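You operate a simulated robot arm through the tools that you are given. There is no shell and no other tool. Be economical: measure what you need, move in short steps, check, and stop when the job is done.

You run a simulated two-armed robot. Do the job below in one go: nothing can be reset, and whatever is moved stays where it is left.

TASK
Switch the timing switch on. Then take the silver gear on the top of bench five and put it away on the ledge of the check booth. Then fetch the blue weight and set it on the side table of the tote rack. Then close the switch hatch. Then put the gold gear on the top of blue table one away on the ledge of the check booth. Then open the drawer ten, take the steel dish and put it in the inside of drawer ten, then shut the ten. Then take the grey tray on the top of blue table one and put it away in the top well of tool chest one. Then put one of the filter cartons from the top of blue table one on top of the clear jug. Then take the white parts tray and put it on the top of blue table one. Then take the orange can on the top of blue table two and put it away on the top of bench one. Then switch the fan switch of the check booth on. Then fetch the black-handled jug and set it on the top of bench nine. Then fetch the white filter and stand it on the top of the grey cabinet.

Only the result counts: the job must be done as asked and must still hold three seconds after the hand-in. Knocking over, shifting, dropping, spilling or breaking anything else fails it.

THE ROBOT
Two 6-joint arms with two-finger parallel grippers on one trunk, on a base that drives. Base frame: it is fixed to the floor where the robot stands at the start and does not move with it; the origin is under the middle of the robot, x ahead of it, y to its left, z up. Readings come in m, rad, newtons and seconds.
The left shoulder is at the start at [0.06, 0.187, 0.722], the right one opposite. With the tool pointing down near the work surface each hand reaches from about 0.24 to 0.54 m from the robot's upright axis, wherever it stands, measured 20 degrees to its own side. Places, roughly: timing switch [0.5, 0, 0.5]; ledge of the check booth [6, 8.1, 0.8]; side table of the tote rack [15.2, 3, 1]; switch hatch [10.8, 3.8, 1.1]; drawer ten [3, 6.3, 0.7]; inside of drawer ten [3, 6.3, 0.7]; top well of tool chest one [1.5, -0.4, 0.9]; top of blue table one [3.3, 6.6, 0.9]; top of bench one [0.4, -2.5, 0.9]; fan switch of the check booth [5.8, 8, 0.8]; top of bench nine [3.3, -3.4, 0.9]; top of the grey cabinet [-7, -5.7, 0.3]; silver gear [1.75, -2, 1]; blue weight [12.25, 3.25, 0.75]; gold gear [3, 6, 0.75]; steel dish [3, 6.5, 0.75]; grey tray [3.5, 6.5, 0.75]; filter carton [3.5, 6.75, 1]; clear jug [3.5, 7.25, 1]; white parts tray [5, 5.5, 0.75]; orange can [5.25, 5.5, 1]; black-handled jug [5.75, -0.25, 1]; white filter [-7, -6.25, 1]. Payload 1.57 kg a hand.
The tool frame of a hand sits at the grasp point between the pads (the TCP): z along the fingers, y along the line on which they close. The tips reach 0.03 m beyond it. Largest opening 0.11 m; finger width 0.024, thickness 0.012; the body of the gripper, 0.048 by 0.112 m, starts 0.078 m behind the TCP.
Orientation is told as [roll, pitch, yaw] about the base's x, y, z axes, in that order, counted from this pose: with the fingers straight down and closing along the base's y, the tool's x points along the base's -x, its y along +y and its z along -z.

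THE INTERFACE
- The arms move only by the tool send_rows. It takes "left_plan", "right_plan" or both (then of equal length, played together; a hand with none holds still); each is a list of rows, each a list of 7 numbers: the turn, a rotation vector about the base's x, y, z in rad, then the shift along the base's x, y, z in m, then the closure, from 0 (fully open) to 1 (shut). In form: [[ax, ay, az, dx, dy, dz, hand], ...]. A call has 1 to 8 rows; each row is the pose to reach, as a shift and turn from the pose commanded when the call began. Rows are played at 5 a second. More than 0.05 m and 0.15 rad between two rows, or a gripper value outside its range, and nothing of the call is played. Where a pose cannot be reached the arm comes as near as it can. A force on the tool above 40 N (or 10 N above the force at the start of the call, whichever is more), or a blocked arm, ends the call early, and 0.2 s more pass. Each finger travels about 0.153 m/s and halts on what it meets, pressing with about 22 N; the grip force reading is that of the motor and also rises with nothing between the fingers. The clock runs only during rows and for 0.2 s after the last one: add rows that repeat a pose to give the fingers time. It gives the time, the measured TCP pose, the force on the tool (base axes), the opening and the grip force at its end, in the units of the frame above (readings bear some noise).
- Cameras (640 x 400 px; columns grow to the right, rows downward): "scene" is now at [0.0099, -0.002, 1.2541]; the picture's right is [-0.04, -1.00, 0.00], its down [-0.84, 0.03, -0.54] and it looks along [0.54, -0.02, -0.84] (base axes); focal length 272 px, centre (320, 200). "left" rides on the left gripper at [0.07, -0.016, -0.141] in its tool frame; the picture's right is [0.23, 0.97, 0.00], its down [-0.85, 0.20, -0.48] and it looks along [-0.47, 0.11, 0.88] (tool axes); focal length 222 px, centre (320, 200). "right" rides on the right gripper at [0.07, 0.016, -0.141] in its tool frame; the picture's right is [-0.23, 0.97, 0.00], its down [-0.86, -0.20, -0.48] and it looks along [-0.47, -0.11, 0.88] (tool axes); focal length 222 px, centre (320, 200). There is no depth. A picture from a camera that has moved, and an enlarged one, comes with that camera's place and axes in the base frame and with its lens.
- snapshot(camera): a new picture of that camera. The clock stands still meanwhile.
- slide_trunk(by): slides the trunk up (or, below 0, down) by that many m; the arms and the scene camera ride with it, the base frame stays. It gives what a move gives, with no picture.
- drive_base(legs): drives the robot by 1 to 6 legs, each [ahead, left, turn to the left] in m, m and rad, along the robot's own axes; the way and the turn of a leg run together, so that a leg with both is an arc; at most 1.5 m and 3.142 rad a leg. The arms and the cameras ride along, it lands a little off, and it stops where it bumps. It gives what a move gives.
- head_to(pan, tilt): turns the head with the scene camera to pan (to the left, within 1.501 rad either way) and tilt (down, from -0.506 to 1.204), counted from straight ahead of the robot. It gives what a move gives.
- zoom(camera, box): a new picture of the part [left, top, right, bottom] of that camera's present view, enlarged. The clock stands still meanwhile.
- job_done(): hands the job in; it is judged then, once.

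Go step by step. Nothing tells you exact positions but the pictures and the camera data: compare them with the known pose of the tool, close in by small moves and look again before you grip or let go. The budget is 577 turns and 370 pictures, counting those below and the enlarged ones. Unless the task says otherwise, let go and move clear before handing in.

The tools are called after ">>>" as name(argument=value, ...) on one line, values as JSON. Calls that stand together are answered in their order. send_rows: Moves the arms, as the interface text tells. Its arguments: {"type":"object","properties":{"left_plan":{"type":"array","items":{"type":"array","items":{"type":"number"}}},"right_plan":{"type":"array","items":{"type":"array","items":{"type":"number"}}}},"required":[]} The other tools are called the same way: slide_trunk (by) slides the trunk up or down; drive_base (legs) drives the base; head_to (pan, tilt) turns the head that bears the scene camera; snapshot (camera) takes a picture; zoom (camera, box) takes an enlarged picture of a part of a camera's view; job_done () hands the job in.

At the start:

```text
time: 0.0
left_eef_pos: [0.4052, 0.2371, 0.7377]
left_tool_rot: [0.0, 0.0, 0.0]
left_contact_force: [-0.4, 0.2, -0.4]
left_gripper_width: 0.1102
left_gripper_force: 0.1
right_eef_pos: [0.375, -0.1547, 0.6564]
right_tool_rot: [0.0, 0.0, 0.0]
right_contact_force: [0.0, 0.5, -0.1]
right_gripper_width: 0.1101
right_gripper_force: 0.0
trunk travel left (down, up): [-0.35, 0.64]
robot x, y, heading: [-0.0006, -0.0029, 0.003]
head pan, tilt: [-0.037, 0.995]
```

scene: 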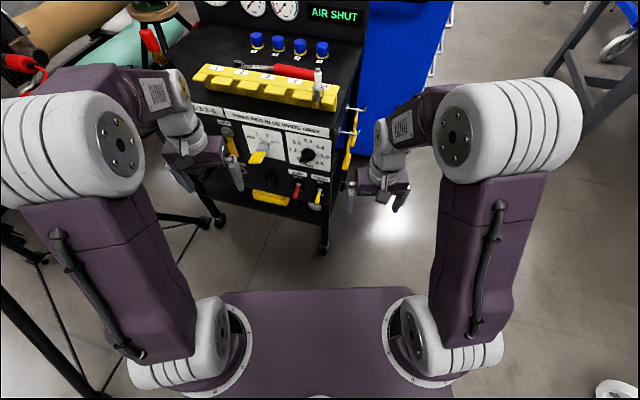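
right: 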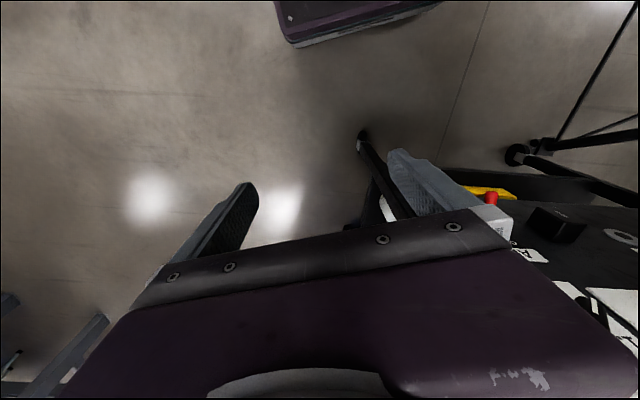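
left: 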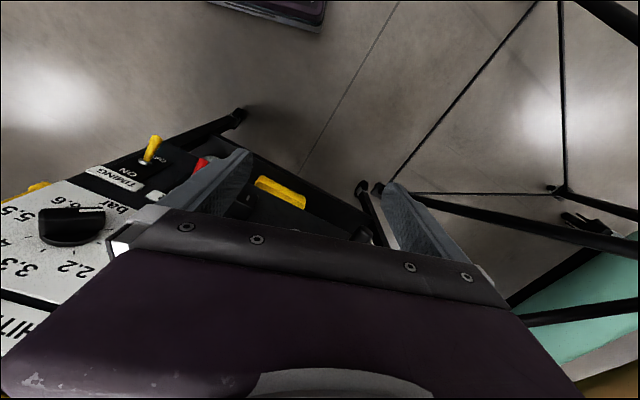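

I see a test panel ahead with knobs and toggle switches at its lower part. The timing switch seems to be the yellow toggle labelled "TIMING"; I zoom in on it.

>>> zoom(camera="scene", box=[200, 100, 370, 230])

>>> zoom(camera="left", box=[0, 100, 320, 300])

```text
3.08 times, centred on (285, 165) of scene
camera zoom: at [0.0099, -0.002, 1.2541], right [-0.04, -1.0, 0.0], down [-0.84, 0.03, -0.54], along [0.54, -0.02, -0.84], focal length 836 px, centre (428, 308)
```

zoom: 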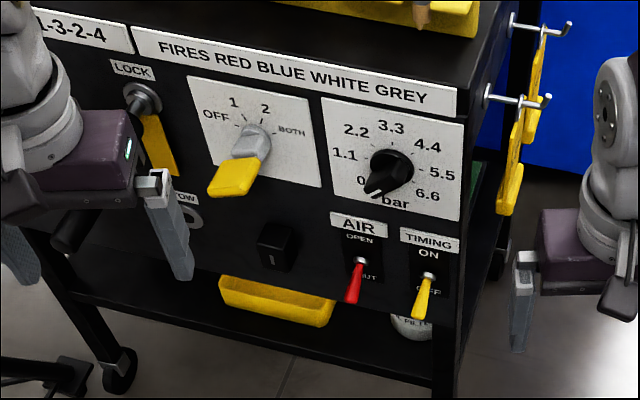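

```text
2.00 times, centred on (160, 200) of left
camera zoom: at [0.3357, 0.2204, 0.8773], right [-0.23, 0.97, 0.0], down [0.85, 0.2, 0.48], along [0.47, 0.11, -0.88], focal length 444 px, centre (640, 200)
```

zoom: 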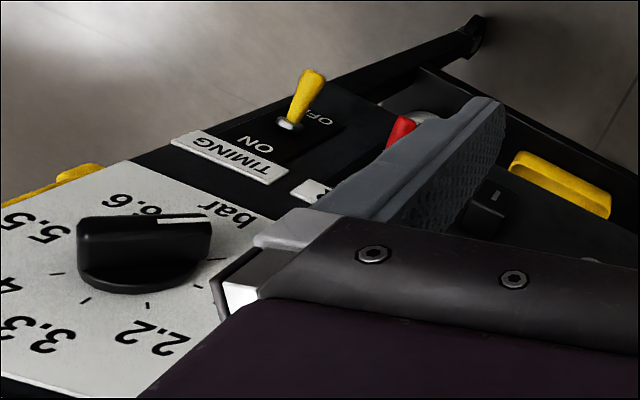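

The timing lever's tip is at about [0.478, -0.014, 0.519] and its pivot at about [0.513, -0.02, 0.536]; it points down (OFF). I back up a bit, then point the right hand forward, closed, to push it up from below.

>>> drive_base(legs=[[-0.2, 0, 0]])

>>> send_rows(right_plan=[[0, -0.14, 0, 0, 0.01, -0.01, 0.3], [0, -0.28, 0, 0, 0.02, -0.02, 0.6], [0, -0.42, 0, 0, 0.03, -0.03, 1], [0, -0.56, 0, 0, 0.04, -0.04, 1], [0, -0.7, 0, 0, 0.05, -0.05, 1], [0, -0.84, 0, 0, 0.06, -0.06, 1], [0, -0.98, 0, 0, 0.07, -0.08, 1], [0, -1.12, 0, 0, 0.08, -0.1, 1]])

```text
time: 1.6
left_eef_pos: [0.2047, 0.2367, 0.7374]
left_tool_rot: [0.0, -0.002, 0.0]
left_contact_force: [0.0, 0.2, 0.2]
left_gripper_width: 0.1102
left_gripper_force: 0.0
right_eef_pos: [0.176, -0.1545, 0.6567]
right_tool_rot: [0.001, -0.002, 0.0]
right_contact_force: [0.1, 0.1, -0.2]
right_gripper_width: 0.11
right_gripper_force: 0.1
trunk travel left (down, up): [-0.35, 0.64]
robot x, y, heading: [-0.1983, -0.0028, 0.004]
head pan, tilt: [-0.037, 0.995]
```

```text
time: 3.4
left_eef_pos: [0.2054, 0.2373, 0.7372]
left_tool_rot: [0.0, -0.001, 0.0]
left_contact_force: [0.1, 1.0, 0.3]
left_gripper_width: 0.11
left_gripper_force: 0.1
right_eef_pos: [0.1704, -0.1331, 0.6268]
right_tool_rot: [-0.024, -0.33, 0.002]
right_contact_force: [-0.1, -0.4, 0.1]
right_gripper_width: 0.0001
right_gripper_force: 20.8
right hand out of reach, approached as far as the arm can: row 3, 4, 5, 6, 7, 8
trunk travel left (down, up): [-0.35, 0.64]
robot x, y, heading: [-0.1969, 0.0026, -0.003]
head pan, tilt: [-0.037, 0.995]
```

The arm was too close in for that tilt. I extend forward while tilting.

>>> send_rows(right_plan=[[0, 0, 0, 0.04, 0, 0, 1], [0, -0.1, 0, 0.08, 0, 0, 1], [0, -0.24, 0, 0.11, 0, 0, 1], [0, -0.38, 0, 0.13, 0, 0, 1], [0, -0.52, 0, 0.15, 0, 0, 1], [0, -0.66, 0, 0.17, 0, 0, 1], [0, -0.8, 0, 0.18, 0, 0, 1]])

```text
time: 5.0
left_eef_pos: [0.2058, 0.2381, 0.737]
left_tool_rot: [-0.001, 0.001, 0.0]
left_contact_force: [-0.9, -0.3, 0.6]
left_gripper_width: 0.11
left_gripper_force: 0.0
right_eef_pos: [0.3802, -0.1365, 0.6489]
right_tool_rot: [-0.152, -1.111, 0.12]
right_contact_force: [-0.9, -0.8, -0.2]
right_gripper_width: 0.0
right_gripper_force: 21.4
right hand out of reach, approached as far as the arm can: row 3, 5, 6, 7
trunk travel left (down, up): [-0.35, 0.64]
robot x, y, heading: [-0.2, -0.0028, 0.001]
head pan, tilt: [-0.037, 0.995]
```

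>>> slide_trunk(by=-0.16)

>>> send_rows(right_plan=[[0, -0.1, 0, 0.02, 0.02, 0, 1], [0, -0.2, 0, 0.03, 0.05, 0, 1], [0, -0.3, 0, 0.04, 0.08, 0, 1], [0, -0.4, 0, 0.04, 0.11, 0, 1]])

>>> snapshot(camera="scene")

```text
time: 6.8
left_eef_pos: [0.2049, 0.2358, 0.578]
left_tool_rot: [0.0, 0.0, 0.001]
left_contact_force: [-0.2, 1.2, 1.1]
left_gripper_width: 0.1101
left_gripper_force: 0.2
right_eef_pos: [0.381, -0.1369, 0.4885]
right_tool_rot: [-0.15, -1.109, 0.117]
right_contact_force: [0.6, -1.0, 0.8]
right_gripper_width: 0.0001
right_gripper_force: 21.9
trunk travel left (down, up): [-0.19, 0.8]
robot x, y, heading: [-0.1958, -0.0004, 0.0]
head pan, tilt: [-0.037, 0.995]
```

```text
time: 7.8
left_eef_pos: [0.2063, 0.2366, 0.5774]
left_tool_rot: [0.0, 0.0, 0.0]
left_contact_force: [-0.4, 0.5, 0.3]
left_gripper_width: 0.11
left_gripper_force: 0.1
right_eef_pos: [0.4213, -0.0267, 0.4886]
right_tool_rot: [-0.781, -1.493, 0.734]
right_contact_force: [-0.8, -0.9, -0.4]
right_gripper_width: 0.0001
right_gripper_force: 21.2
trunk travel left (down, up): [-0.19, 0.8]
robot x, y, heading: [-0.1989, 0.0005, 0.003]
head pan, tilt: [-0.037, 0.995]
```

```text
364 pictures are left
camera scene: at [-0.1887, -0.0019, 1.0941], right [-0.04, -1.0, 0.0], down [-0.84, 0.03, -0.54], along [0.54, -0.02, -0.84], focal length 272 px, centre (320, 200)
```

scene: 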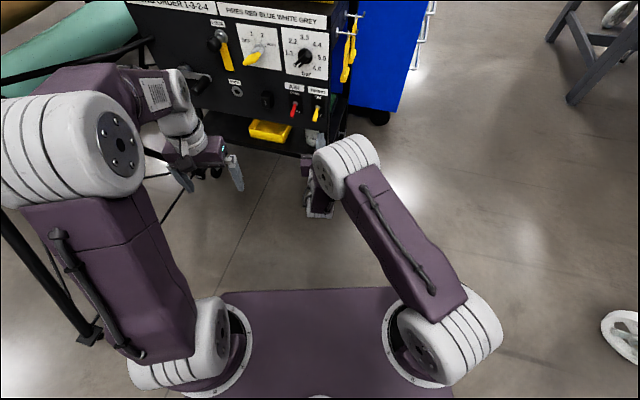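

The hand points forward now. I slide it in under the lever and look.

>>> send_rows(right_plan=[[0, 0, 0, 0, 0.008, -0.015, 1], [0, 0, 0, 0.035, 0.008, -0.015, 1], [0, 0, 0, 0.035, 0.008, -0.015, 1]])

>>> zoom(camera="scene", box=[240, 60, 400, 160])

>>> snapshot(camera="right")

```text
time: 8.6
left_eef_pos: [0.2058, 0.237, 0.5776]
left_tool_rot: [0.0, 0.001, 0.002]
left_contact_force: [-0.8, 0.2, 0.2]
left_gripper_width: 0.1099
left_gripper_force: 0.1
right_eef_pos: [0.4559, -0.0177, 0.4736]
right_tool_rot: [-0.765, -1.492, 0.724]
right_contact_force: [0.2, 0.8, -0.2]
right_gripper_width: 0.0001
right_gripper_force: 21.0
trunk travel left (down, up): [-0.19, 0.8]
robot x, y, heading: [-0.2001, -0.0027, -0.002]
head pan, tilt: [-0.037, 0.995]
```

```text
4.00 times, centred on (320, 110) of scene
camera zoom: at [-0.1887, -0.002, 1.0941], right [-0.04, -1.0, 0.0], down [-0.84, 0.03, -0.54], along [0.54, -0.02, -0.84], focal length 1086 px, centre (320, 560)
```

zoom: 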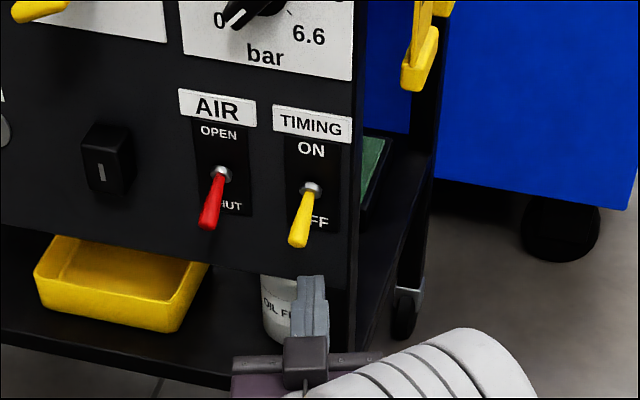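

```text
362 pictures are left
camera right: at [0.3109, 0.0012, 0.4102], right [0.05, 0.98, 0.17], down [-0.44, -0.13, 0.89], along [0.9, -0.12, 0.42], focal length 222 px, centre (320, 200)
```

right: 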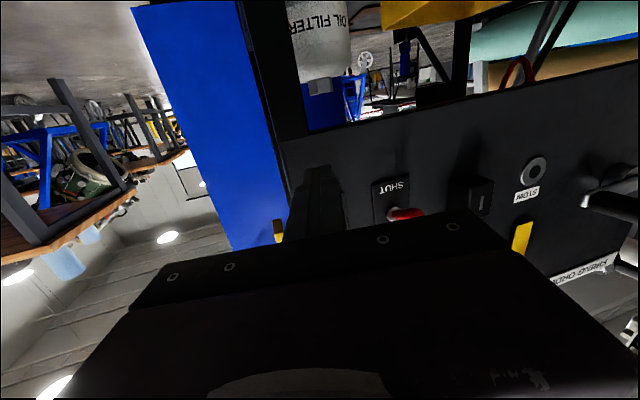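

>>> send_rows(right_plan=[[0, 0, 0, 0, 0.004, 0.02, 1], [0, 0, 0, 0, 0.004, 0.035, 1], [0, 0, 0, 0, 0.004, 0.05, 1], [0, 0, 0, 0, 0.004, 0.06, 1], [0, 0, 0, 0, 0.004, 0.068, 1]])

>>> zoom(camera="scene", box=[240, 60, 400, 160])

```text
time: 9.8
left_eef_pos: [0.2057, 0.2363, 0.5771]
left_tool_rot: [-0.001, 0.0, 0.0]
left_contact_force: [-0.6, -0.6, -0.1]
left_gripper_width: 0.11
left_gripper_force: 0.1
right_eef_pos: [0.4549, -0.0146, 0.5401]
right_tool_rot: [-0.73, -1.488, 0.685]
right_contact_force: [-3.6, -0.5, -6.0]
right_gripper_width: 0.0
right_gripper_force: 21.5
trunk travel left (down, up): [-0.19, 0.8]
robot x, y, heading: [-0.1981, -0.0002, -0.001]
head pan, tilt: [-0.037, 0.995]
```

```text
4.00 times, centred on (320, 110) of scene
camera zoom: at [-0.1882, -0.0019, 1.0939], right [-0.04, -1.0, 0.0], down [-0.84, 0.03, -0.54], along [0.54, -0.02, -0.84], focal length 1086 px, centre (320, 560)
```

zoom: 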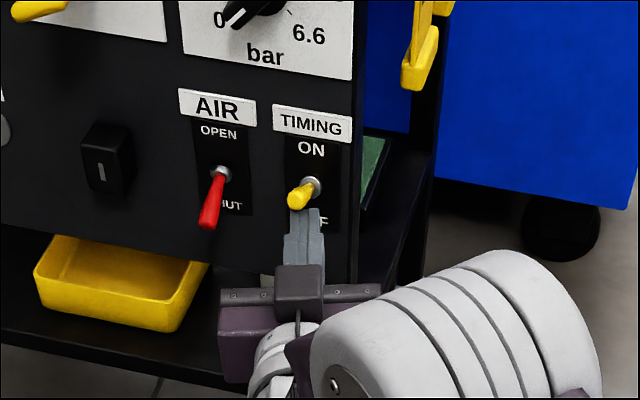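

>>> send_rows(right_plan=[[0, 0, 0, 0, 0, 0.01, 1], [0, 0, 0, 0, 0, 0.02, 1], [0, 0, 0, 0, 0, 0.03, 1], [0, 0, 0, 0, 0, 0.04, 1]])

>>> zoom(camera="scene", box=[240, 60, 400, 160])

```text
time: 10.3
left_eef_pos: [0.2062, 0.2374, 0.5776]
left_tool_rot: [-0.002, 0.0, 0.0]
left_contact_force: [0.1, 0.7, 0.2]
left_gripper_width: 0.1101
left_gripper_force: 0.1
right_eef_pos: [0.4534, -0.0156, 0.5424]
right_tool_rot: [-0.608, -1.458, 0.565]
right_contact_force: [-11.5, -0.9, -8.9]
right_gripper_width: 0.0
right_gripper_force: 20.9
trunk travel left (down, up): [-0.19, 0.8]
robot x, y, heading: [-0.1992, -0.001, -0.001]
head pan, tilt: [-0.037, 0.995]
stopped in row 2 (right hand): the force on the tool passed its limit (the readings are from after the stop); the commanded pose is now the measured one
```

```text
4.00 times, centred on (320, 110) of scene
camera zoom: at [-0.1884, -0.0021, 1.0942], right [-0.04, -1.0, 0.0], down [-0.84, 0.03, -0.54], along [0.54, -0.02, -0.84], focal length 1086 px, centre (320, 560)
```

zoom: 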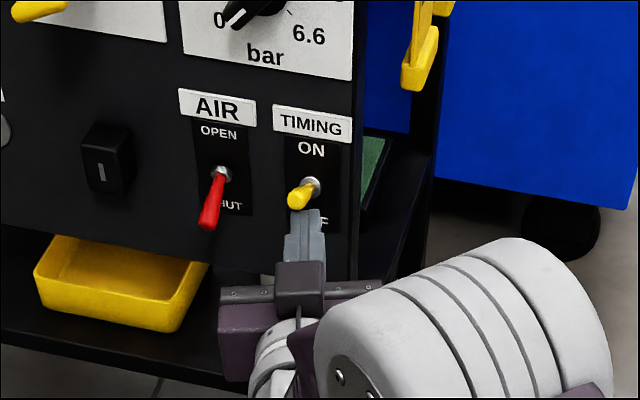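

The lever now seems to point up against its stop. I lower the hand and check.

>>> send_rows(right_plan=[[0, 0, 0, 0, 0, -0.03, 1], [0, 0, 0, -0.05, 0, -0.05, 1], [0, 0, 0, -0.1, 0, -0.05, 1]])

>>> zoom(camera="scene", box=[240, 60, 400, 160])

```text
refused: row 2 steps farther than a row can; nothing moved
```

```text
4.00 times, centred on (320, 110) of scene
camera zoom: at [-0.1884, -0.0021, 1.0942], right [-0.04, -1.0, 0.0], down [-0.84, 0.03, -0.54], along [0.54, -0.02, -0.84], focal length 1086 px, centre (320, 560)
```

zoom: 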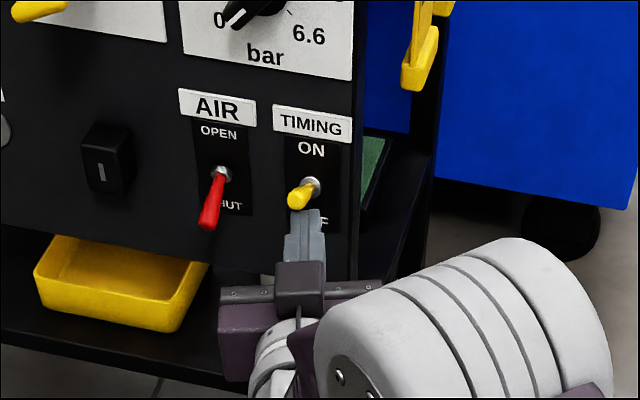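

>>> send_rows(right_plan=[[0, 0, 0, 0, 0, -0.03, 1], [0, 0, 0, -0.03, 0, -0.05, 1], [0, 0, 0, -0.07, 0, -0.05, 1], [0, 0, 0, -0.1, 0, -0.05, 1]])

>>> zoom(camera="scene", box=[240, 60, 400, 160])

```text
time: 11.3
left_eef_pos: [0.2056, 0.2371, 0.577]
left_tool_rot: [-0.001, 0.0, -0.001]
left_contact_force: [-0.2, -0.3, 0.2]
left_gripper_width: 0.1101
left_gripper_force: 0.0
right_eef_pos: [0.3644, -0.0047, 0.5019]
right_tool_rot: [-0.674, -1.461, 0.63]
right_contact_force: [-0.3, 0.5, -0.1]
right_gripper_width: 0.0
right_gripper_force: 21.0
right hand out of reach, approached as far as the arm can: row 4
trunk travel left (down, up): [-0.19, 0.8]
robot x, y, heading: [-0.1962, -0.0007, -0.005]
head pan, tilt: [-0.037, 0.995]
```

```text
4.00 times, centred on (320, 110) of scene
camera zoom: at [-0.1889, -0.0019, 1.0941], right [-0.04, -1.0, 0.0], down [-0.84, 0.03, -0.54], along [0.54, -0.02, -0.84], focal length 1086 px, centre (320, 560)
```

zoom: 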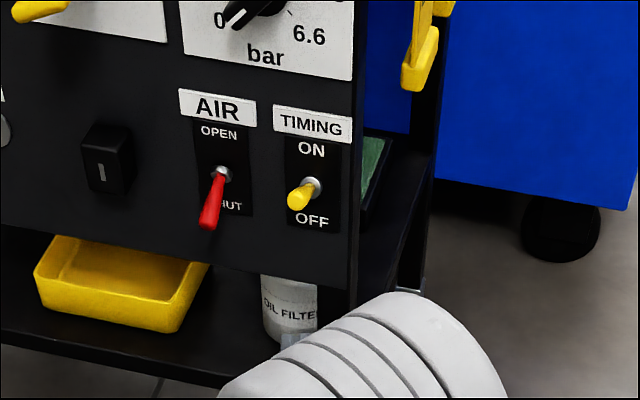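

>>> snapshot(camera="left")

>>> snapshot(camera="right")

```text
357 pictures are left
camera left: at [0.137, 0.2204, 0.7173], right [-0.23, 0.97, 0.0], down [0.85, 0.2, 0.48], along [0.47, 0.11, -0.88], focal length 222 px, centre (320, 200)
```

left: 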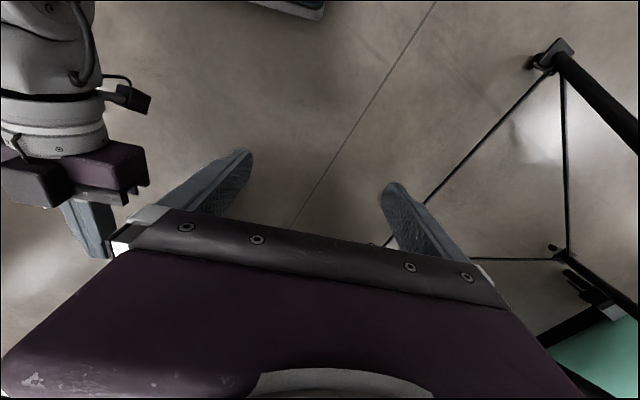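

```text
356 pictures are left
camera right: at [0.2171, 0.0141, 0.4427], right [0.06, 0.99, 0.16], down [-0.41, -0.12, 0.9], along [0.91, -0.12, 0.4], focal length 222 px, centre (320, 200)
```

right: 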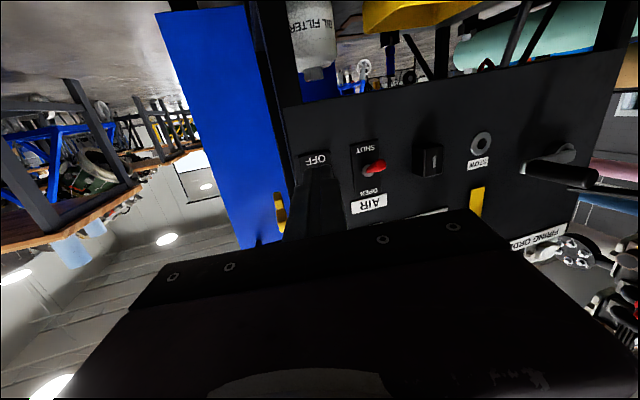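

>>> drive_base(legs=[[-0.4, 0, 0]])

>>> head_to(pan=0, tilt=0.5)

>>> snapshot(camera="scene")

>>> zoom(camera="scene", box=[280, 160, 360, 210])

```text
time: 13.8
left_eef_pos: [-0.1918, 0.2379, 0.5774]
left_tool_rot: [0.0, -0.001, 0.003]
left_contact_force: [0.2, 0.3, 0.1]
left_gripper_width: 0.1101
left_gripper_force: 0.0
right_eef_pos: [-0.0319, -0.0032, 0.5015]
right_tool_rot: [-0.673, -1.464, 0.633]
right_contact_force: [0.4, 0.4, 0.4]
right_gripper_width: 0.0
right_gripper_force: 20.8
trunk travel left (down, up): [-0.19, 0.8]
robot x, y, heading: [-0.5938, 0.0023, 0.001]
head pan, tilt: [-0.037, 0.995]
```

```text
time: 14.8
left_eef_pos: [-0.1919, 0.2372, 0.5768]
left_tool_rot: [0.0, 0.001, 0.004]
left_contact_force: [0.5, 0.0, -0.2]
left_gripper_width: 0.1099
left_gripper_force: 0.1
right_eef_pos: [-0.0321, -0.0032, 0.5019]
right_tool_rot: [-0.672, -1.463, 0.632]
right_contact_force: [-1.1, -0.3, 0.2]
right_gripper_width: 0.0002
right_gripper_force: 21.5
trunk travel left (down, up): [-0.19, 0.8]
robot x, y, heading: [-0.5975, 0.0003, 0.009]
head pan, tilt: [0.0, 0.499]
```

```text
355 pictures are left
camera scene: at [-0.564, 0.0001, 1.1347], right [0.0, -1.0, 0.0], down [-0.48, 0.0, -0.88], along [0.88, 0.0, -0.48], focal length 272 px, centre (320, 200)
```

scene: 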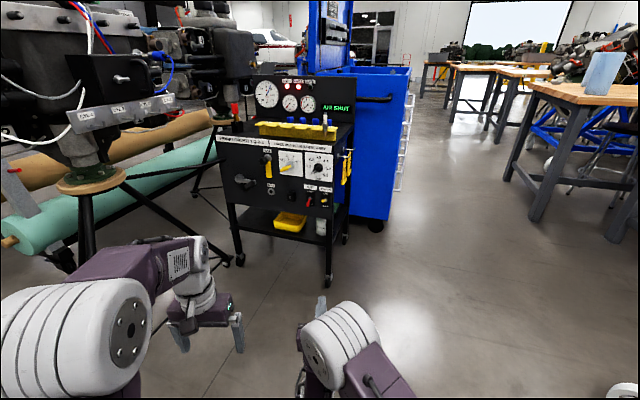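

```text
8.00 times, centred on (320, 185) of scene
camera zoom: at [-0.564, 0.0001, 1.1347], right [0.0, -1.0, 0.0], down [-0.48, 0.0, -0.88], along [0.88, 0.0, -0.48], focal length 2173 px, centre (320, 320)
```

zoom: 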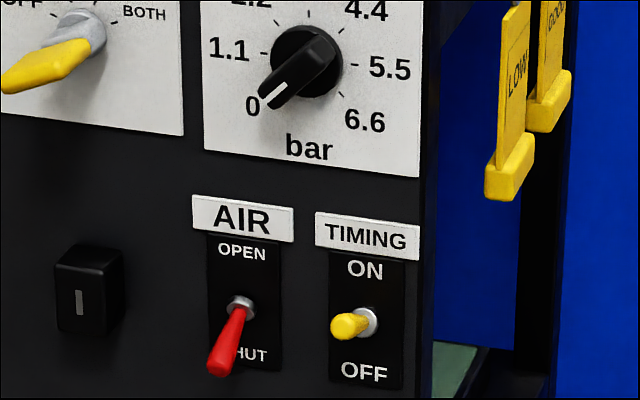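

The timing switch now points up at ON. I fold the right arm back to point down.

>>> send_rows(right_plan=[[0, 0.14, 0, -0.0, -0.02, 0.0, 1], [0, 0.28, 0, -0.01, -0.04, 0.0, 1], [0, 0.42, 0, -0.03, -0.06, 0.0, 1], [0, 0.56, 0, -0.05, -0.08, 0.0, 1], [0, 0.7, 0, -0.07, -0.1, 0.0, 1], [0, 0.84, 0, -0.09, -0.12, 0, 1], [0, 0.98, 0, -0.12, -0.14, 0, 1], [0, 1.12, 0, -0.14, -0.15, 0, 1]])

>>> send_rows(right_plan=[[0, 0.14, 0, -0.02, 0, 0.0, 0.5], [0, 0.28, 0, -0.03, 0, 0.0, 0], [0, 0.34, 0, -0.05, 0, 0.0, 0]])

>>> slide_trunk(by=0.36)

>>> head_to(pan=-0.8, tilt=0.3)

>>> snapshot(camera="scene")

```text
time: 16.6
left_eef_pos: [-0.1916, 0.2382, 0.5782]
left_tool_rot: [0.0, 0.0, 0.003]
left_contact_force: [-0.2, -0.2, 0.0]
left_gripper_width: 0.1098
left_gripper_force: 0.1
right_eef_pos: [-0.1584, -0.1525, 0.5027]
right_tool_rot: [-0.098, -0.455, 0.07]
right_contact_force: [0.5, -0.5, 0.9]
right_gripper_width: 0.0
right_gripper_force: 21.4
right hand out of reach, approached as far as the arm can: row 8
trunk travel left (down, up): [-0.19, 0.8]
robot x, y, heading: [-0.5979, -0.002, 0.008]
head pan, tilt: [0.0, 0.499]
```

```text
time: 17.4
left_eef_pos: [-0.1921, 0.2383, 0.5773]
left_tool_rot: [0.001, 0.001, 0.004]
left_contact_force: [-1.0, 0.2, 0.5]
left_gripper_width: 0.1102
left_gripper_force: 0.1
right_eef_pos: [-0.2083, -0.1522, 0.5016]
right_tool_rot: [-0.075, -0.113, 0.065]
right_contact_force: [0.1, 0.4, 0.0]
right_gripper_width: 0.1099
right_gripper_force: 0.1
right hand out of reach, approached as far as the arm can: row 1
trunk travel left (down, up): [-0.19, 0.8]
robot x, y, heading: [-0.5957, 0.0019, 0.0]
head pan, tilt: [0.0, 0.499]
```

```text
time: 20.9
left_eef_pos: [-0.191, 0.2375, 0.937]
left_tool_rot: [-0.001, 0.0, 0.003]
left_contact_force: [-1.1, 0.4, -0.3]
left_gripper_width: 0.1099
left_gripper_force: 0.0
right_eef_pos: [-0.2079, -0.153, 0.8621]
right_tool_rot: [-0.075, -0.116, 0.064]
right_contact_force: [0.0, -1.2, 0.1]
right_gripper_width: 0.11
right_gripper_force: 0.0
trunk travel left (down, up): [-0.55, 0.44]
robot x, y, heading: [-0.5938, -0.0014, 0.008]
head pan, tilt: [0.0, 0.499]
```

```text
time: 22.0
left_eef_pos: [-0.1926, 0.2388, 0.9385]
left_tool_rot: [0.001, 0.0, 0.004]
left_contact_force: [0.1, 0.1, 0.2]
left_gripper_width: 0.11
left_gripper_force: 0.0
right_eef_pos: [-0.2086, -0.1517, 0.8625]
right_tool_rot: [-0.076, -0.116, 0.064]
right_contact_force: [-0.9, 0.2, 0.0]
right_gripper_width: 0.11
right_gripper_force: 0.0
trunk travel left (down, up): [-0.55, 0.44]
robot x, y, heading: [-0.5967, -0.0012, 0.003]
head pan, tilt: [-0.799, 0.3]
```

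```text
353 pictures are left
camera scene: at [-0.5895, -0.0669, 1.5132], right [-0.71, -0.7, 0.0], down [-0.21, 0.21, -0.96], along [0.67, -0.68, -0.3], focal length 272 px, centre (320, 200)
```

scene: 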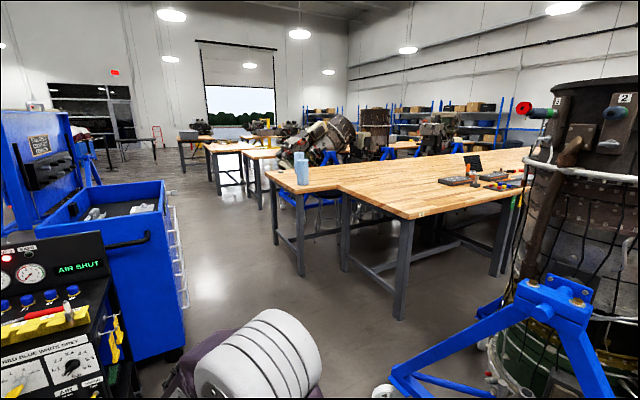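

>>> zoom(camera="scene", box=[200, 110, 360, 210])

>>> zoom(camera="scene", box=[380, 120, 540, 220])

```text
4.00 times, centred on (280, 160) of scene
camera zoom: at [-0.5895, -0.0669, 1.5132], right [-0.71, -0.7, 0.0], down [-0.21, 0.21, -0.96], along [0.67, -0.68, -0.3], focal length 1086 px, centre (480, 360)
```

zoom: 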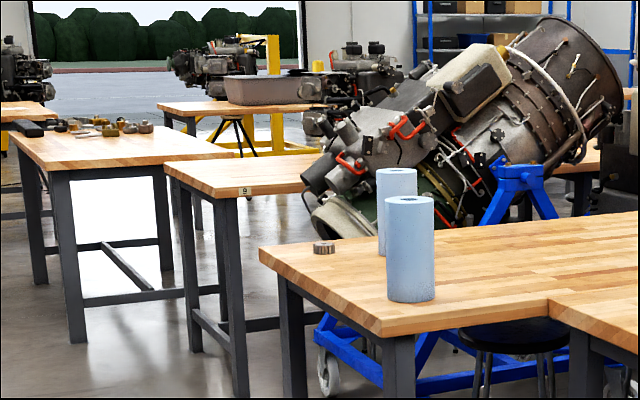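

```text
4.00 times, centred on (460, 170) of scene
camera zoom: at [-0.5895, -0.0669, 1.5132], right [-0.71, -0.7, 0.0], down [-0.21, 0.21, -0.96], along [0.67, -0.68, -0.3], focal length 1086 px, centre (-240, 320)
```

zoom: 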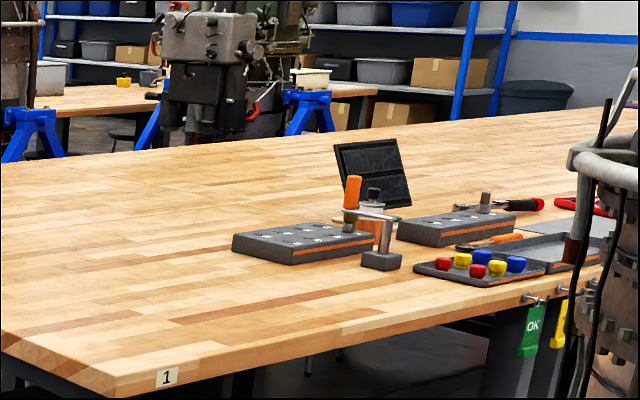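

The silver gear stands near the end of the bench with the blue rolls. I look at the floor on the way.

>>> head_to(pan=-0.9, tilt=0.75)

>>> snapshot(camera="scene")

```text
time: 22.9
left_eef_pos: [-0.191, 0.2382, 0.9368]
left_tool_rot: [0.001, 0.001, 0.005]
left_contact_force: [-0.3, 0.6, -0.3]
left_gripper_width: 0.1098
left_gripper_force: 0.1
right_eef_pos: [-0.2081, -0.1535, 0.8622]
right_tool_rot: [-0.075, -0.115, 0.065]
right_contact_force: [-0.4, 0.3, 0.7]
right_gripper_width: 0.1099
right_gripper_force: 0.0
trunk travel left (down, up): [-0.55, 0.44]
robot x, y, heading: [-0.5967, 0.0042, 0.005]
head pan, tilt: [-0.901, 0.75]
```

```text
350 pictures are left
camera scene: at [-0.6032, -0.0651, 1.4729], right [-0.78, -0.62, 0.0], down [-0.43, 0.53, -0.73], along [0.46, -0.57, -0.68], focal length 272 px, centre (320, 200)
```

scene: 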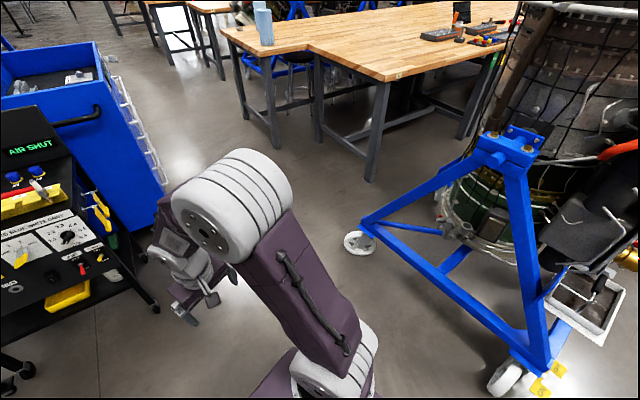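

>>> slide_trunk(by=0.2)

>>> drive_base(legs=[[0.6, -0.65, 0], [0.9, -0.42, 0]])

>>> head_to(pan=-0.7, tilt=0.6)

>>> snapshot(camera="scene")

```text
time: 25.1
left_eef_pos: [-0.1911, 0.2375, 1.1377]
left_tool_rot: [-0.001, -0.001, 0.005]
left_contact_force: [-0.2, 1.1, 0.7]
left_gripper_width: 0.1103
left_gripper_force: 0.1
right_eef_pos: [-0.208, -0.1524, 1.0626]
right_tool_rot: [-0.075, -0.115, 0.066]
right_contact_force: [0.8, 0.6, -0.1]
right_gripper_width: 0.11
right_gripper_force: 0.0
trunk travel left (down, up): [-0.75, 0.24]
robot x, y, heading: [-0.5967, -0.0015, 0.005]
head pan, tilt: [-0.901, 0.75]
```

```text
time: 34.5
left_eef_pos: [1.3143, -0.8274, 1.1386]
left_tool_rot: [0.002, 0.0, 0.0]
left_contact_force: [0.2, 1.2, -0.4]
left_gripper_width: 0.1099
left_gripper_force: 0.0
right_eef_pos: [1.2961, -1.2185, 1.0624]
right_tool_rot: [-0.074, -0.117, 0.062]
right_contact_force: [-0.3, 0.2, 0.0]
right_gripper_width: 0.1103
right_gripper_force: 0.0
trunk travel left (down, up): [-0.75, 0.24]
robot x, y, heading: [0.9089, -1.0614, -0.003]
head pan, tilt: [-0.901, 0.75]
```

```text
time: 35.2
left_eef_pos: [1.3133, -0.828, 1.1374]
left_tool_rot: [-0.001, 0.0, 0.001]
left_contact_force: [0.0, 0.9, 0.3]
left_gripper_width: 0.1098
left_gripper_force: 0.1
right_eef_pos: [1.2968, -1.2181, 1.0605]
right_tool_rot: [-0.077, -0.114, 0.062]
right_contact_force: [-0.3, -0.3, -1.0]
right_gripper_width: 0.11
right_gripper_force: 0.0
trunk travel left (down, up): [-0.75, 0.24]
robot x, y, heading: [0.909, -1.0638, 0.001]
head pan, tilt: [-0.7, 0.6]
```

```text
349 pictures are left
camera scene: at [0.918, -1.1219, 1.6857], right [-0.64, -0.77, 0.0], down [-0.43, 0.36, -0.82], along [0.63, -0.53, -0.57], focal length 272 px, centre (320, 200)
```

scene: 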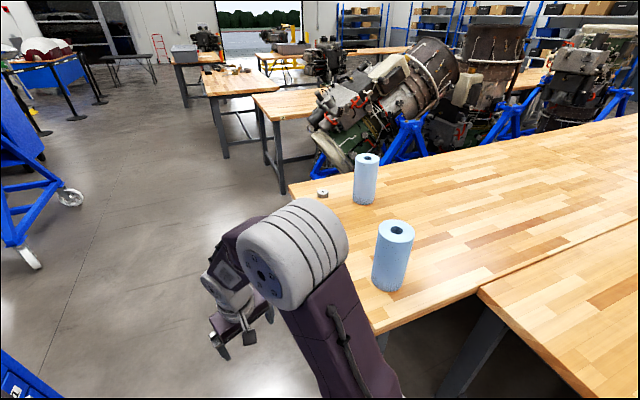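

The gear lies at about [1.84, -1.9, 0.9], near the end of the bench. I drive along the aisle and turn to face the bench.

>>> drive_base(legs=[[1.07, -0.02, 0], [0, 0, -1.57]])

>>> head_to(pan=-0.1, tilt=0.8)

>>> snapshot(camera="scene")

```text
time: 44.6
left_eef_pos: [2.2197, -1.4903, 1.137]
left_tool_rot: [0.0, -0.001, -1.578]
left_contact_force: [0.0, -0.4, -0.7]
left_gripper_width: 0.11
left_gripper_force: 0.0
right_eef_pos: [1.8291, -1.4703, 1.0617]
right_tool_rot: [-0.076, -0.115, -1.519]
right_contact_force: [-0.2, -0.1, 0.5]
right_gripper_width: 0.1102
right_gripper_force: 0.1
trunk travel left (down, up): [-0.75, 0.24]
robot x, y, heading: [1.9847, -1.0866, -1.577]
head pan, tilt: [-0.7, 0.6]
```

```text
time: 45.6
left_eef_pos: [2.2195, -1.4902, 1.1368]
left_tool_rot: [-0.001, 0.0, -1.577]
left_contact_force: [0.1, -0.3, -0.1]
left_gripper_width: 0.1101
left_gripper_force: 0.1
right_eef_pos: [1.829, -1.4694, 1.0625]
right_tool_rot: [-0.074, -0.116, -1.519]
right_contact_force: [1.2, 0.7, -0.1]
right_gripper_width: 0.11
right_gripper_force: 0.1
trunk travel left (down, up): [-0.75, 0.24]
robot x, y, heading: [1.9841, -1.0849, -1.58]
head pan, tilt: [-0.099, 0.799]
```

```text
348 pictures are left
camera scene: at [1.9768, -1.1044, 1.6689], right [-0.99, 0.11, 0.0], down [0.08, 0.71, -0.7], along [-0.07, -0.69, -0.72], focal length 272 px, centre (320, 200)
```

scene: 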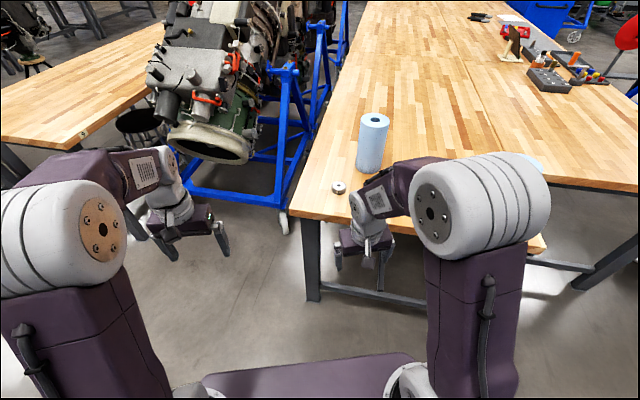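

>>> drive_base(legs=[[0.4, 0, 0]])

>>> send_rows(right_plan=[[0.119, -0.069, -0.05, 0, 0, 0, 0], [0.119, -0.069, -0.05, 0, 0, 0, 0]])

>>> snapshot(camera="right")

>>> snapshot(camera="scene")

```text
time: 48.1
left_eef_pos: [2.2169, -1.8935, 1.1381]
left_tool_rot: [-0.001, -0.001, -1.577]
left_contact_force: [-0.4, -0.7, -0.5]
left_gripper_width: 0.11
left_gripper_force: 0.0
right_eef_pos: [1.8256, -1.8729, 1.063]
right_tool_rot: [-0.076, -0.117, -1.52]
right_contact_force: [-0.1, 0.0, 0.2]
right_gripper_width: 0.11
right_gripper_force: 0.1
trunk travel left (down, up): [-0.75, 0.24]
robot x, y, heading: [1.9851, -1.4852, -1.581]
head pan, tilt: [-0.099, 0.799]
```

```text
time: 48.7
left_eef_pos: [2.2174, -1.8943, 1.138]
left_tool_rot: [0.001, 0.001, -1.578]
left_contact_force: [-0.4, 0.6, 0.1]
left_gripper_width: 0.1098
left_gripper_force: 0.1
right_eef_pos: [1.8254, -1.8735, 1.0622]
right_tool_rot: [-0.004, 0.001, -1.574]
right_contact_force: [0.9, 0.2, -0.4]
right_gripper_width: 0.1099
right_gripper_force: 0.1
trunk travel left (down, up): [-0.75, 0.24]
robot x, y, heading: [1.9864, -1.4878, -1.579]
head pan, tilt: [-0.099, 0.799]
```

```text
347 pictures are left
camera right: at [1.8426, -1.803, 1.2033], right [0.97, -0.23, 0.0], down [-0.2, -0.86, 0.48], along [-0.11, -0.46, -0.88], focal length 222 px, centre (320, 200)
```

right: 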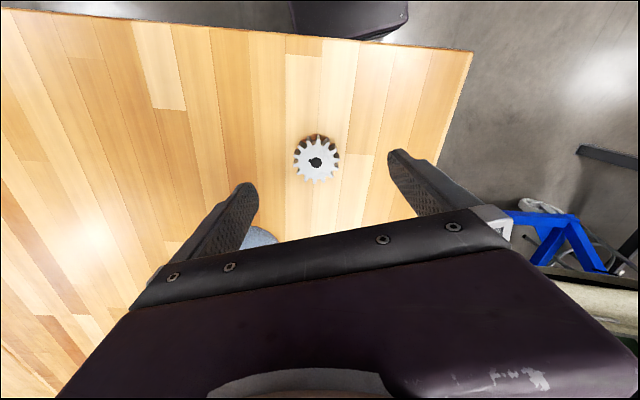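

```text
346 pictures are left
camera scene: at [1.9743, -1.5074, 1.6689], right [-0.99, 0.11, 0.0], down [0.08, 0.71, -0.7], along [-0.07, -0.69, -0.72], focal length 272 px, centre (320, 200)
```

scene: 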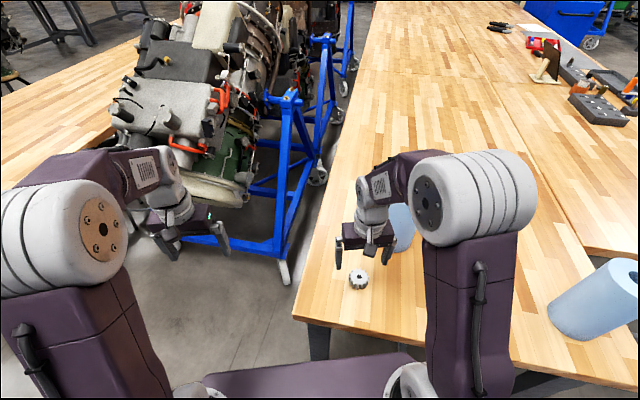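

The gear's centre is at about [1.814, -1.902], top near z 0.885, about 66 mm across. I lower the open right hand onto it.

>>> send_rows(right_plan=[[0, 0, 0, -0.011, -0.0285, 0, 0], [0, 0, 0, -0.011, -0.0285, -0.04, 0], [0, 0, 0, -0.011, -0.0285, -0.08, 0], [0, 0, 0, -0.011, -0.0285, -0.11, 0], [0, 0, 0, -0.011, -0.0285, -0.13, 0], [0, 0, 0, -0.011, -0.0285, -0.13, 0]])

>>> snapshot(camera="right")

>>> zoom(camera="scene", box=[300, 220, 420, 295])

```text
time: 50.1
left_eef_pos: [2.2176, -1.8947, 1.138]
left_tool_rot: [0.001, 0.0, -1.577]
left_contact_force: [-0.1, 0.1, -0.4]
left_gripper_width: 0.1101
left_gripper_force: 0.0
right_eef_pos: [1.8153, -1.9022, 0.932]
right_tool_rot: [-0.003, 0.0, -1.573]
right_contact_force: [-0.3, -0.1, 0.4]
right_gripper_width: 0.1101
right_gripper_force: 0.0
trunk travel left (down, up): [-0.75, 0.24]
robot x, y, heading: [1.9809, -1.4891, -1.575]
head pan, tilt: [-0.099, 0.799]
```

```text
345 pictures are left
camera right: at [1.8311, -1.8314, 1.0727], right [0.97, -0.23, 0.0], down [-0.2, -0.86, 0.48], along [-0.11, -0.46, -0.88], focal length 222 px, centre (320, 200)
```

right: 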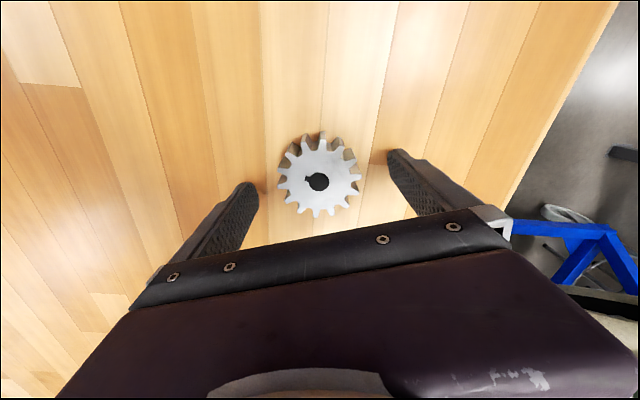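

```text
5.33 times, centred on (360, 258) of scene
camera zoom: at [1.9742, -1.5077, 1.6689], right [-0.99, 0.11, 0.0], down [0.08, 0.71, -0.7], along [-0.07, -0.69, -0.72], focal length 1449 px, centre (107, -107)
```

zoom: 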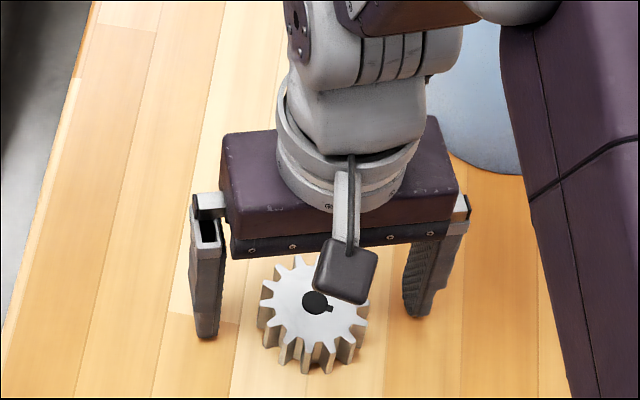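

>>> send_rows(right_plan=[[0, 0, 0, -0.002, -0.003, -0.01, 0], [0, 0, 0, -0.002, -0.003, -0.022, 0], [0, 0, 0, -0.002, -0.003, -0.022, 0]])

>>> zoom(camera="scene", box=[300, 220, 420, 295])

>>> zoom(camera="right", box=[200, 100, 440, 250])

```text
time: 50.4
left_eef_pos: [2.2169, -1.8924, 1.1388]
left_tool_rot: [0.0, -0.002, -1.579]
left_contact_force: [0.1, -0.2, 0.2]
left_gripper_width: 0.1101
left_gripper_force: 0.0
right_eef_pos: [1.8146, -1.9006, 0.9301]
right_tool_rot: [-0.004, 0.004, -1.571]
right_contact_force: [1.7, 9.2, 20.8]
right_gripper_width: 0.1103
right_gripper_force: 0.1
trunk travel left (down, up): [-0.75, 0.24]
robot x, y, heading: [1.9801, -1.4906, -1.577]
head pan, tilt: [-0.099, 0.799]
stopped in row 1 (right hand): the force on the tool passed its limit (the readings are from after the stop); the commanded pose is now the measured one
```

```text
5.33 times, centred on (360, 258) of scene
camera zoom: at [1.975, -1.5043, 1.6691], right [-0.99, 0.11, 0.0], down [0.08, 0.71, -0.7], along [-0.07, -0.69, -0.72], focal length 1449 px, centre (107, -107)
```

zoom: 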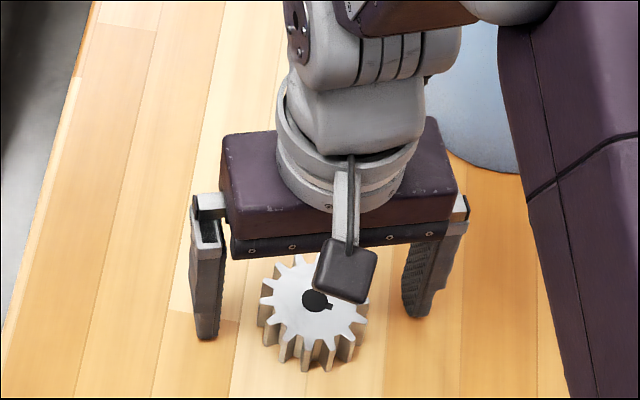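

```text
2.67 times, centred on (320, 175) of right
camera zoom: at [1.8311, -1.8309, 1.0711], right [0.97, -0.23, 0.0], down [-0.2, -0.86, 0.48], along [-0.11, -0.46, -0.88], focal length 592 px, centre (320, 267)
```

zoom: 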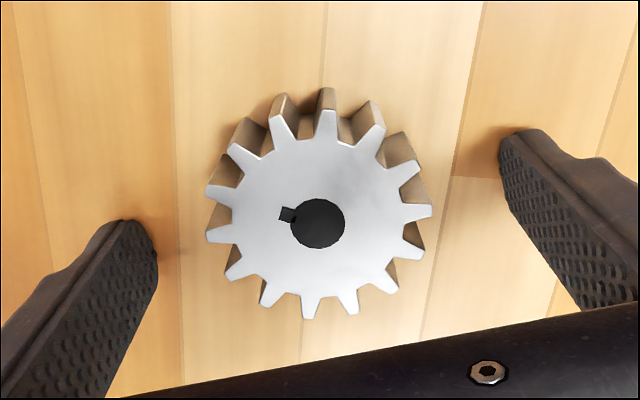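

The tips touched the bench at z about 0.90, so the gear is 0.90–0.925. I raise 3 mm and close.

>>> send_rows(right_plan=[[0, 0, 0, 0, 0.005, 0.003, 0], [0, 0, 0, 0, 0.005, 0.003, 0.3], [0, 0, 0, 0, 0.005, 0.003, 0.7], [0, 0, 0, 0, 0.005, 0.003, 0.7], [0, 0, 0, 0, 0.005, 0.003, 0.7]])

>>> zoom(camera="right", box=[200, 100, 440, 250])

```text
time: 51.6
left_eef_pos: [2.2166, -1.8942, 1.1365]
left_tool_rot: [0.001, 0.001, -1.578]
left_contact_force: [0.3, 0.8, 0.3]
left_gripper_width: 0.1102
left_gripper_force: 0.1
right_eef_pos: [1.8139, -1.8988, 0.9307]
right_tool_rot: [-0.004, 0.006, -1.571]
right_contact_force: [-0.4, 0.4, -0.7]
right_gripper_width: 0.0588
right_gripper_force: 22.3
trunk travel left (down, up): [-0.75, 0.24]
robot x, y, heading: [1.9838, -1.4884, -1.579]
head pan, tilt: [-0.099, 0.799]
```

```text
2.67 times, centred on (320, 175) of right
camera zoom: at [1.8303, -1.8287, 1.0723], right [0.97, -0.23, 0.0], down [-0.2, -0.86, 0.48], along [-0.11, -0.46, -0.88], focal length 592 px, centre (320, 267)
```

zoom: 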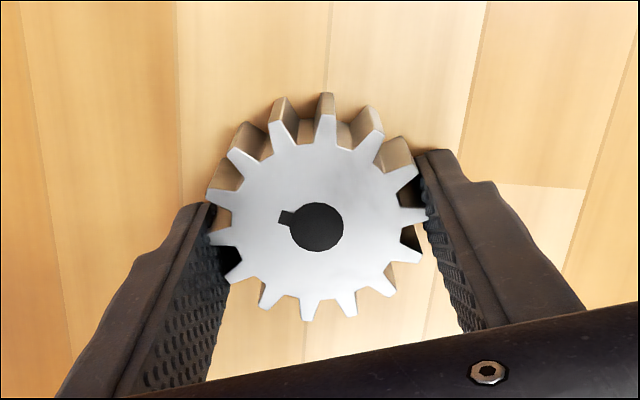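

Gripped at 59 mm. I lift.

>>> send_rows(right_plan=[[0, 0, 0, 0, 0, 0.02, 0.75], [0, 0, 0, 0, 0, 0.06, 0.75], [0, 0, 0, 0, 0, 0.1, 0.75], [0, 0, 0, 0, 0, 0.14, 0.75]])

>>> zoom(camera="right", box=[200, 100, 440, 250])

```text
time: 52.6
left_eef_pos: [2.2164, -1.8934, 1.1366]
left_tool_rot: [0.0, 0.0, -1.579]
left_contact_force: [0.4, 0.1, -0.7]
left_gripper_width: 0.1101
left_gripper_force: 0.2
right_eef_pos: [1.8141, -1.8973, 1.0713]
right_tool_rot: [-0.004, 0.002, -1.571]
right_contact_force: [-0.2, 1.0, -4.3]
right_gripper_width: 0.0587
right_gripper_force: 22.0
trunk travel left (down, up): [-0.75, 0.24]
robot x, y, heading: [1.9831, -1.4864, -1.583]
head pan, tilt: [-0.099, 0.799]
```

```text
2.67 times, centred on (320, 175) of right
camera zoom: at [1.8304, -1.8276, 1.2126], right [0.97, -0.23, 0.0], down [-0.2, -0.86, 0.48], along [-0.11, -0.46, -0.88], focal length 592 px, centre (320, 267)
```

zoom: 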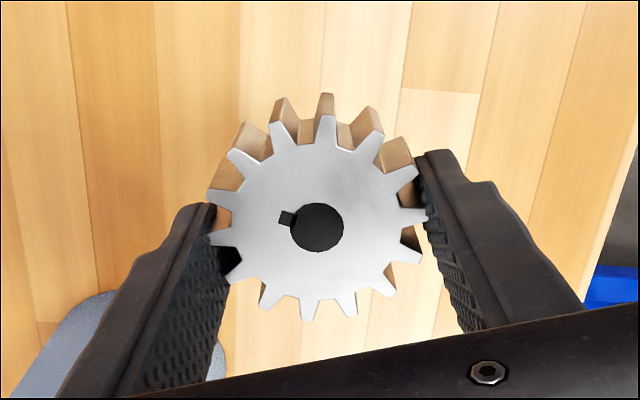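

The gear is held. I back off and turn round to look toward the check booth.

>>> drive_base(legs=[[-0.4, 0, 0], [0.2, 0.7, 0], [0, 0, 1.57], [0, 0, 1.0]])

>>> head_to(pan=0, tilt=0.3)

>>> snapshot(camera="scene")

```text
time: 65.1
left_eef_pos: [2.7016, -0.8215, 1.1378]
left_tool_rot: [0.002, 0.001, 1.014]
left_contact_force: [-1.4, 1.3, 0.3]
left_gripper_width: 0.1103
left_gripper_force: 0.0
right_eef_pos: [3.046, -1.0296, 1.0708]
right_tool_rot: [-0.005, 0.003, 1.022]
right_contact_force: [0.2, -0.5, -3.8]
right_gripper_width: 0.0588
right_gripper_force: 21.9
trunk travel left (down, up): [-0.75, 0.24]
robot x, y, heading: [2.6884, -1.2927, 1.013]
head pan, tilt: [-0.099, 0.799]
```

```text
time: 66.1
left_eef_pos: [2.7021, -0.8224, 1.1371]
left_tool_rot: [0.0, -0.001, 1.014]
left_contact_force: [-0.1, -0.6, -0.5]
left_gripper_width: 0.1097
left_gripper_force: 0.1
right_eef_pos: [3.0463, -1.0289, 1.071]
right_tool_rot: [-0.002, 0.005, 1.022]
right_contact_force: [0.1, 0.3, -4.3]
right_gripper_width: 0.0585
right_gripper_force: 22.7
trunk travel left (down, up): [-0.75, 0.24]
robot x, y, heading: [2.6917, -1.293, 1.013]
head pan, tilt: [0.0, 0.3]
```

```text
339 pictures are left
camera scene: at [2.7069, -1.2619, 1.7131], right [0.85, -0.53, 0.0], down [-0.16, -0.25, -0.95], along [0.5, 0.81, -0.3], focal length 272 px, centre (320, 200)
```

scene: 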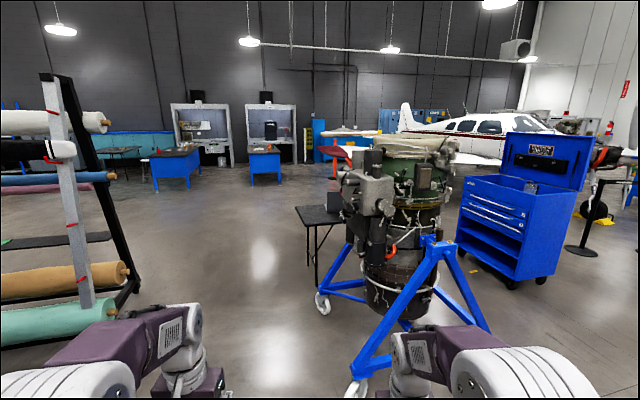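

The two blue tables and booths are ahead. I drive up the clear aisle towards blue table one.

>>> drive_base(legs=[[0, 0, 0.557], [1.0, -0.26, 0], [1.15, 0, 0], [1.15, 0, 0], [1.4, -0.1, 0], [1.2, -0.1, 0]])

>>> snapshot(camera="scene")

```text
time: 96.1
left_eef_pos: [2.9936, 4.9983, 1.1367]
left_tool_rot: [-0.001, 0.002, 1.566]
left_contact_force: [-0.6, -0.2, 0.7]
left_gripper_width: 0.1102
left_gripper_force: 0.1
right_eef_pos: [3.3961, 5.0018, 1.0704]
right_tool_rot: [-0.001, 0.004, 1.57]
right_contact_force: [-0.3, -0.1, -4.6]
right_gripper_width: 0.0588
right_gripper_force: 22.5
trunk travel left (down, up): [-0.75, 0.24]
robot x, y, heading: [3.228, 4.595, 1.561]
head pan, tilt: [0.0, 0.3]
```

```text
338 pictures are left
camera scene: at [3.2278, 4.6266, 1.7132], right [1.0, -0.01, 0.0], down [0.0, -0.3, -0.96], along [0.01, 0.96, -0.3], focal length 272 px, centre (320, 200)
```

scene: 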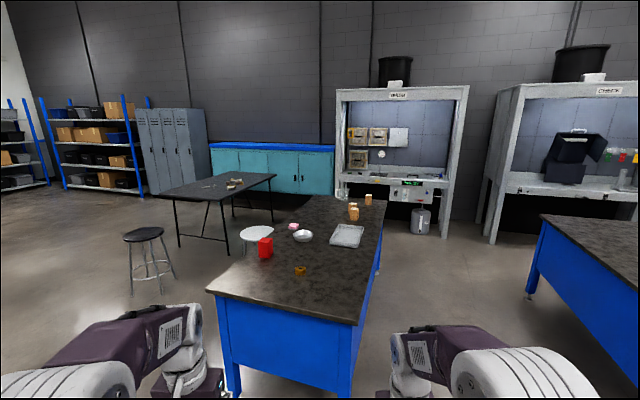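

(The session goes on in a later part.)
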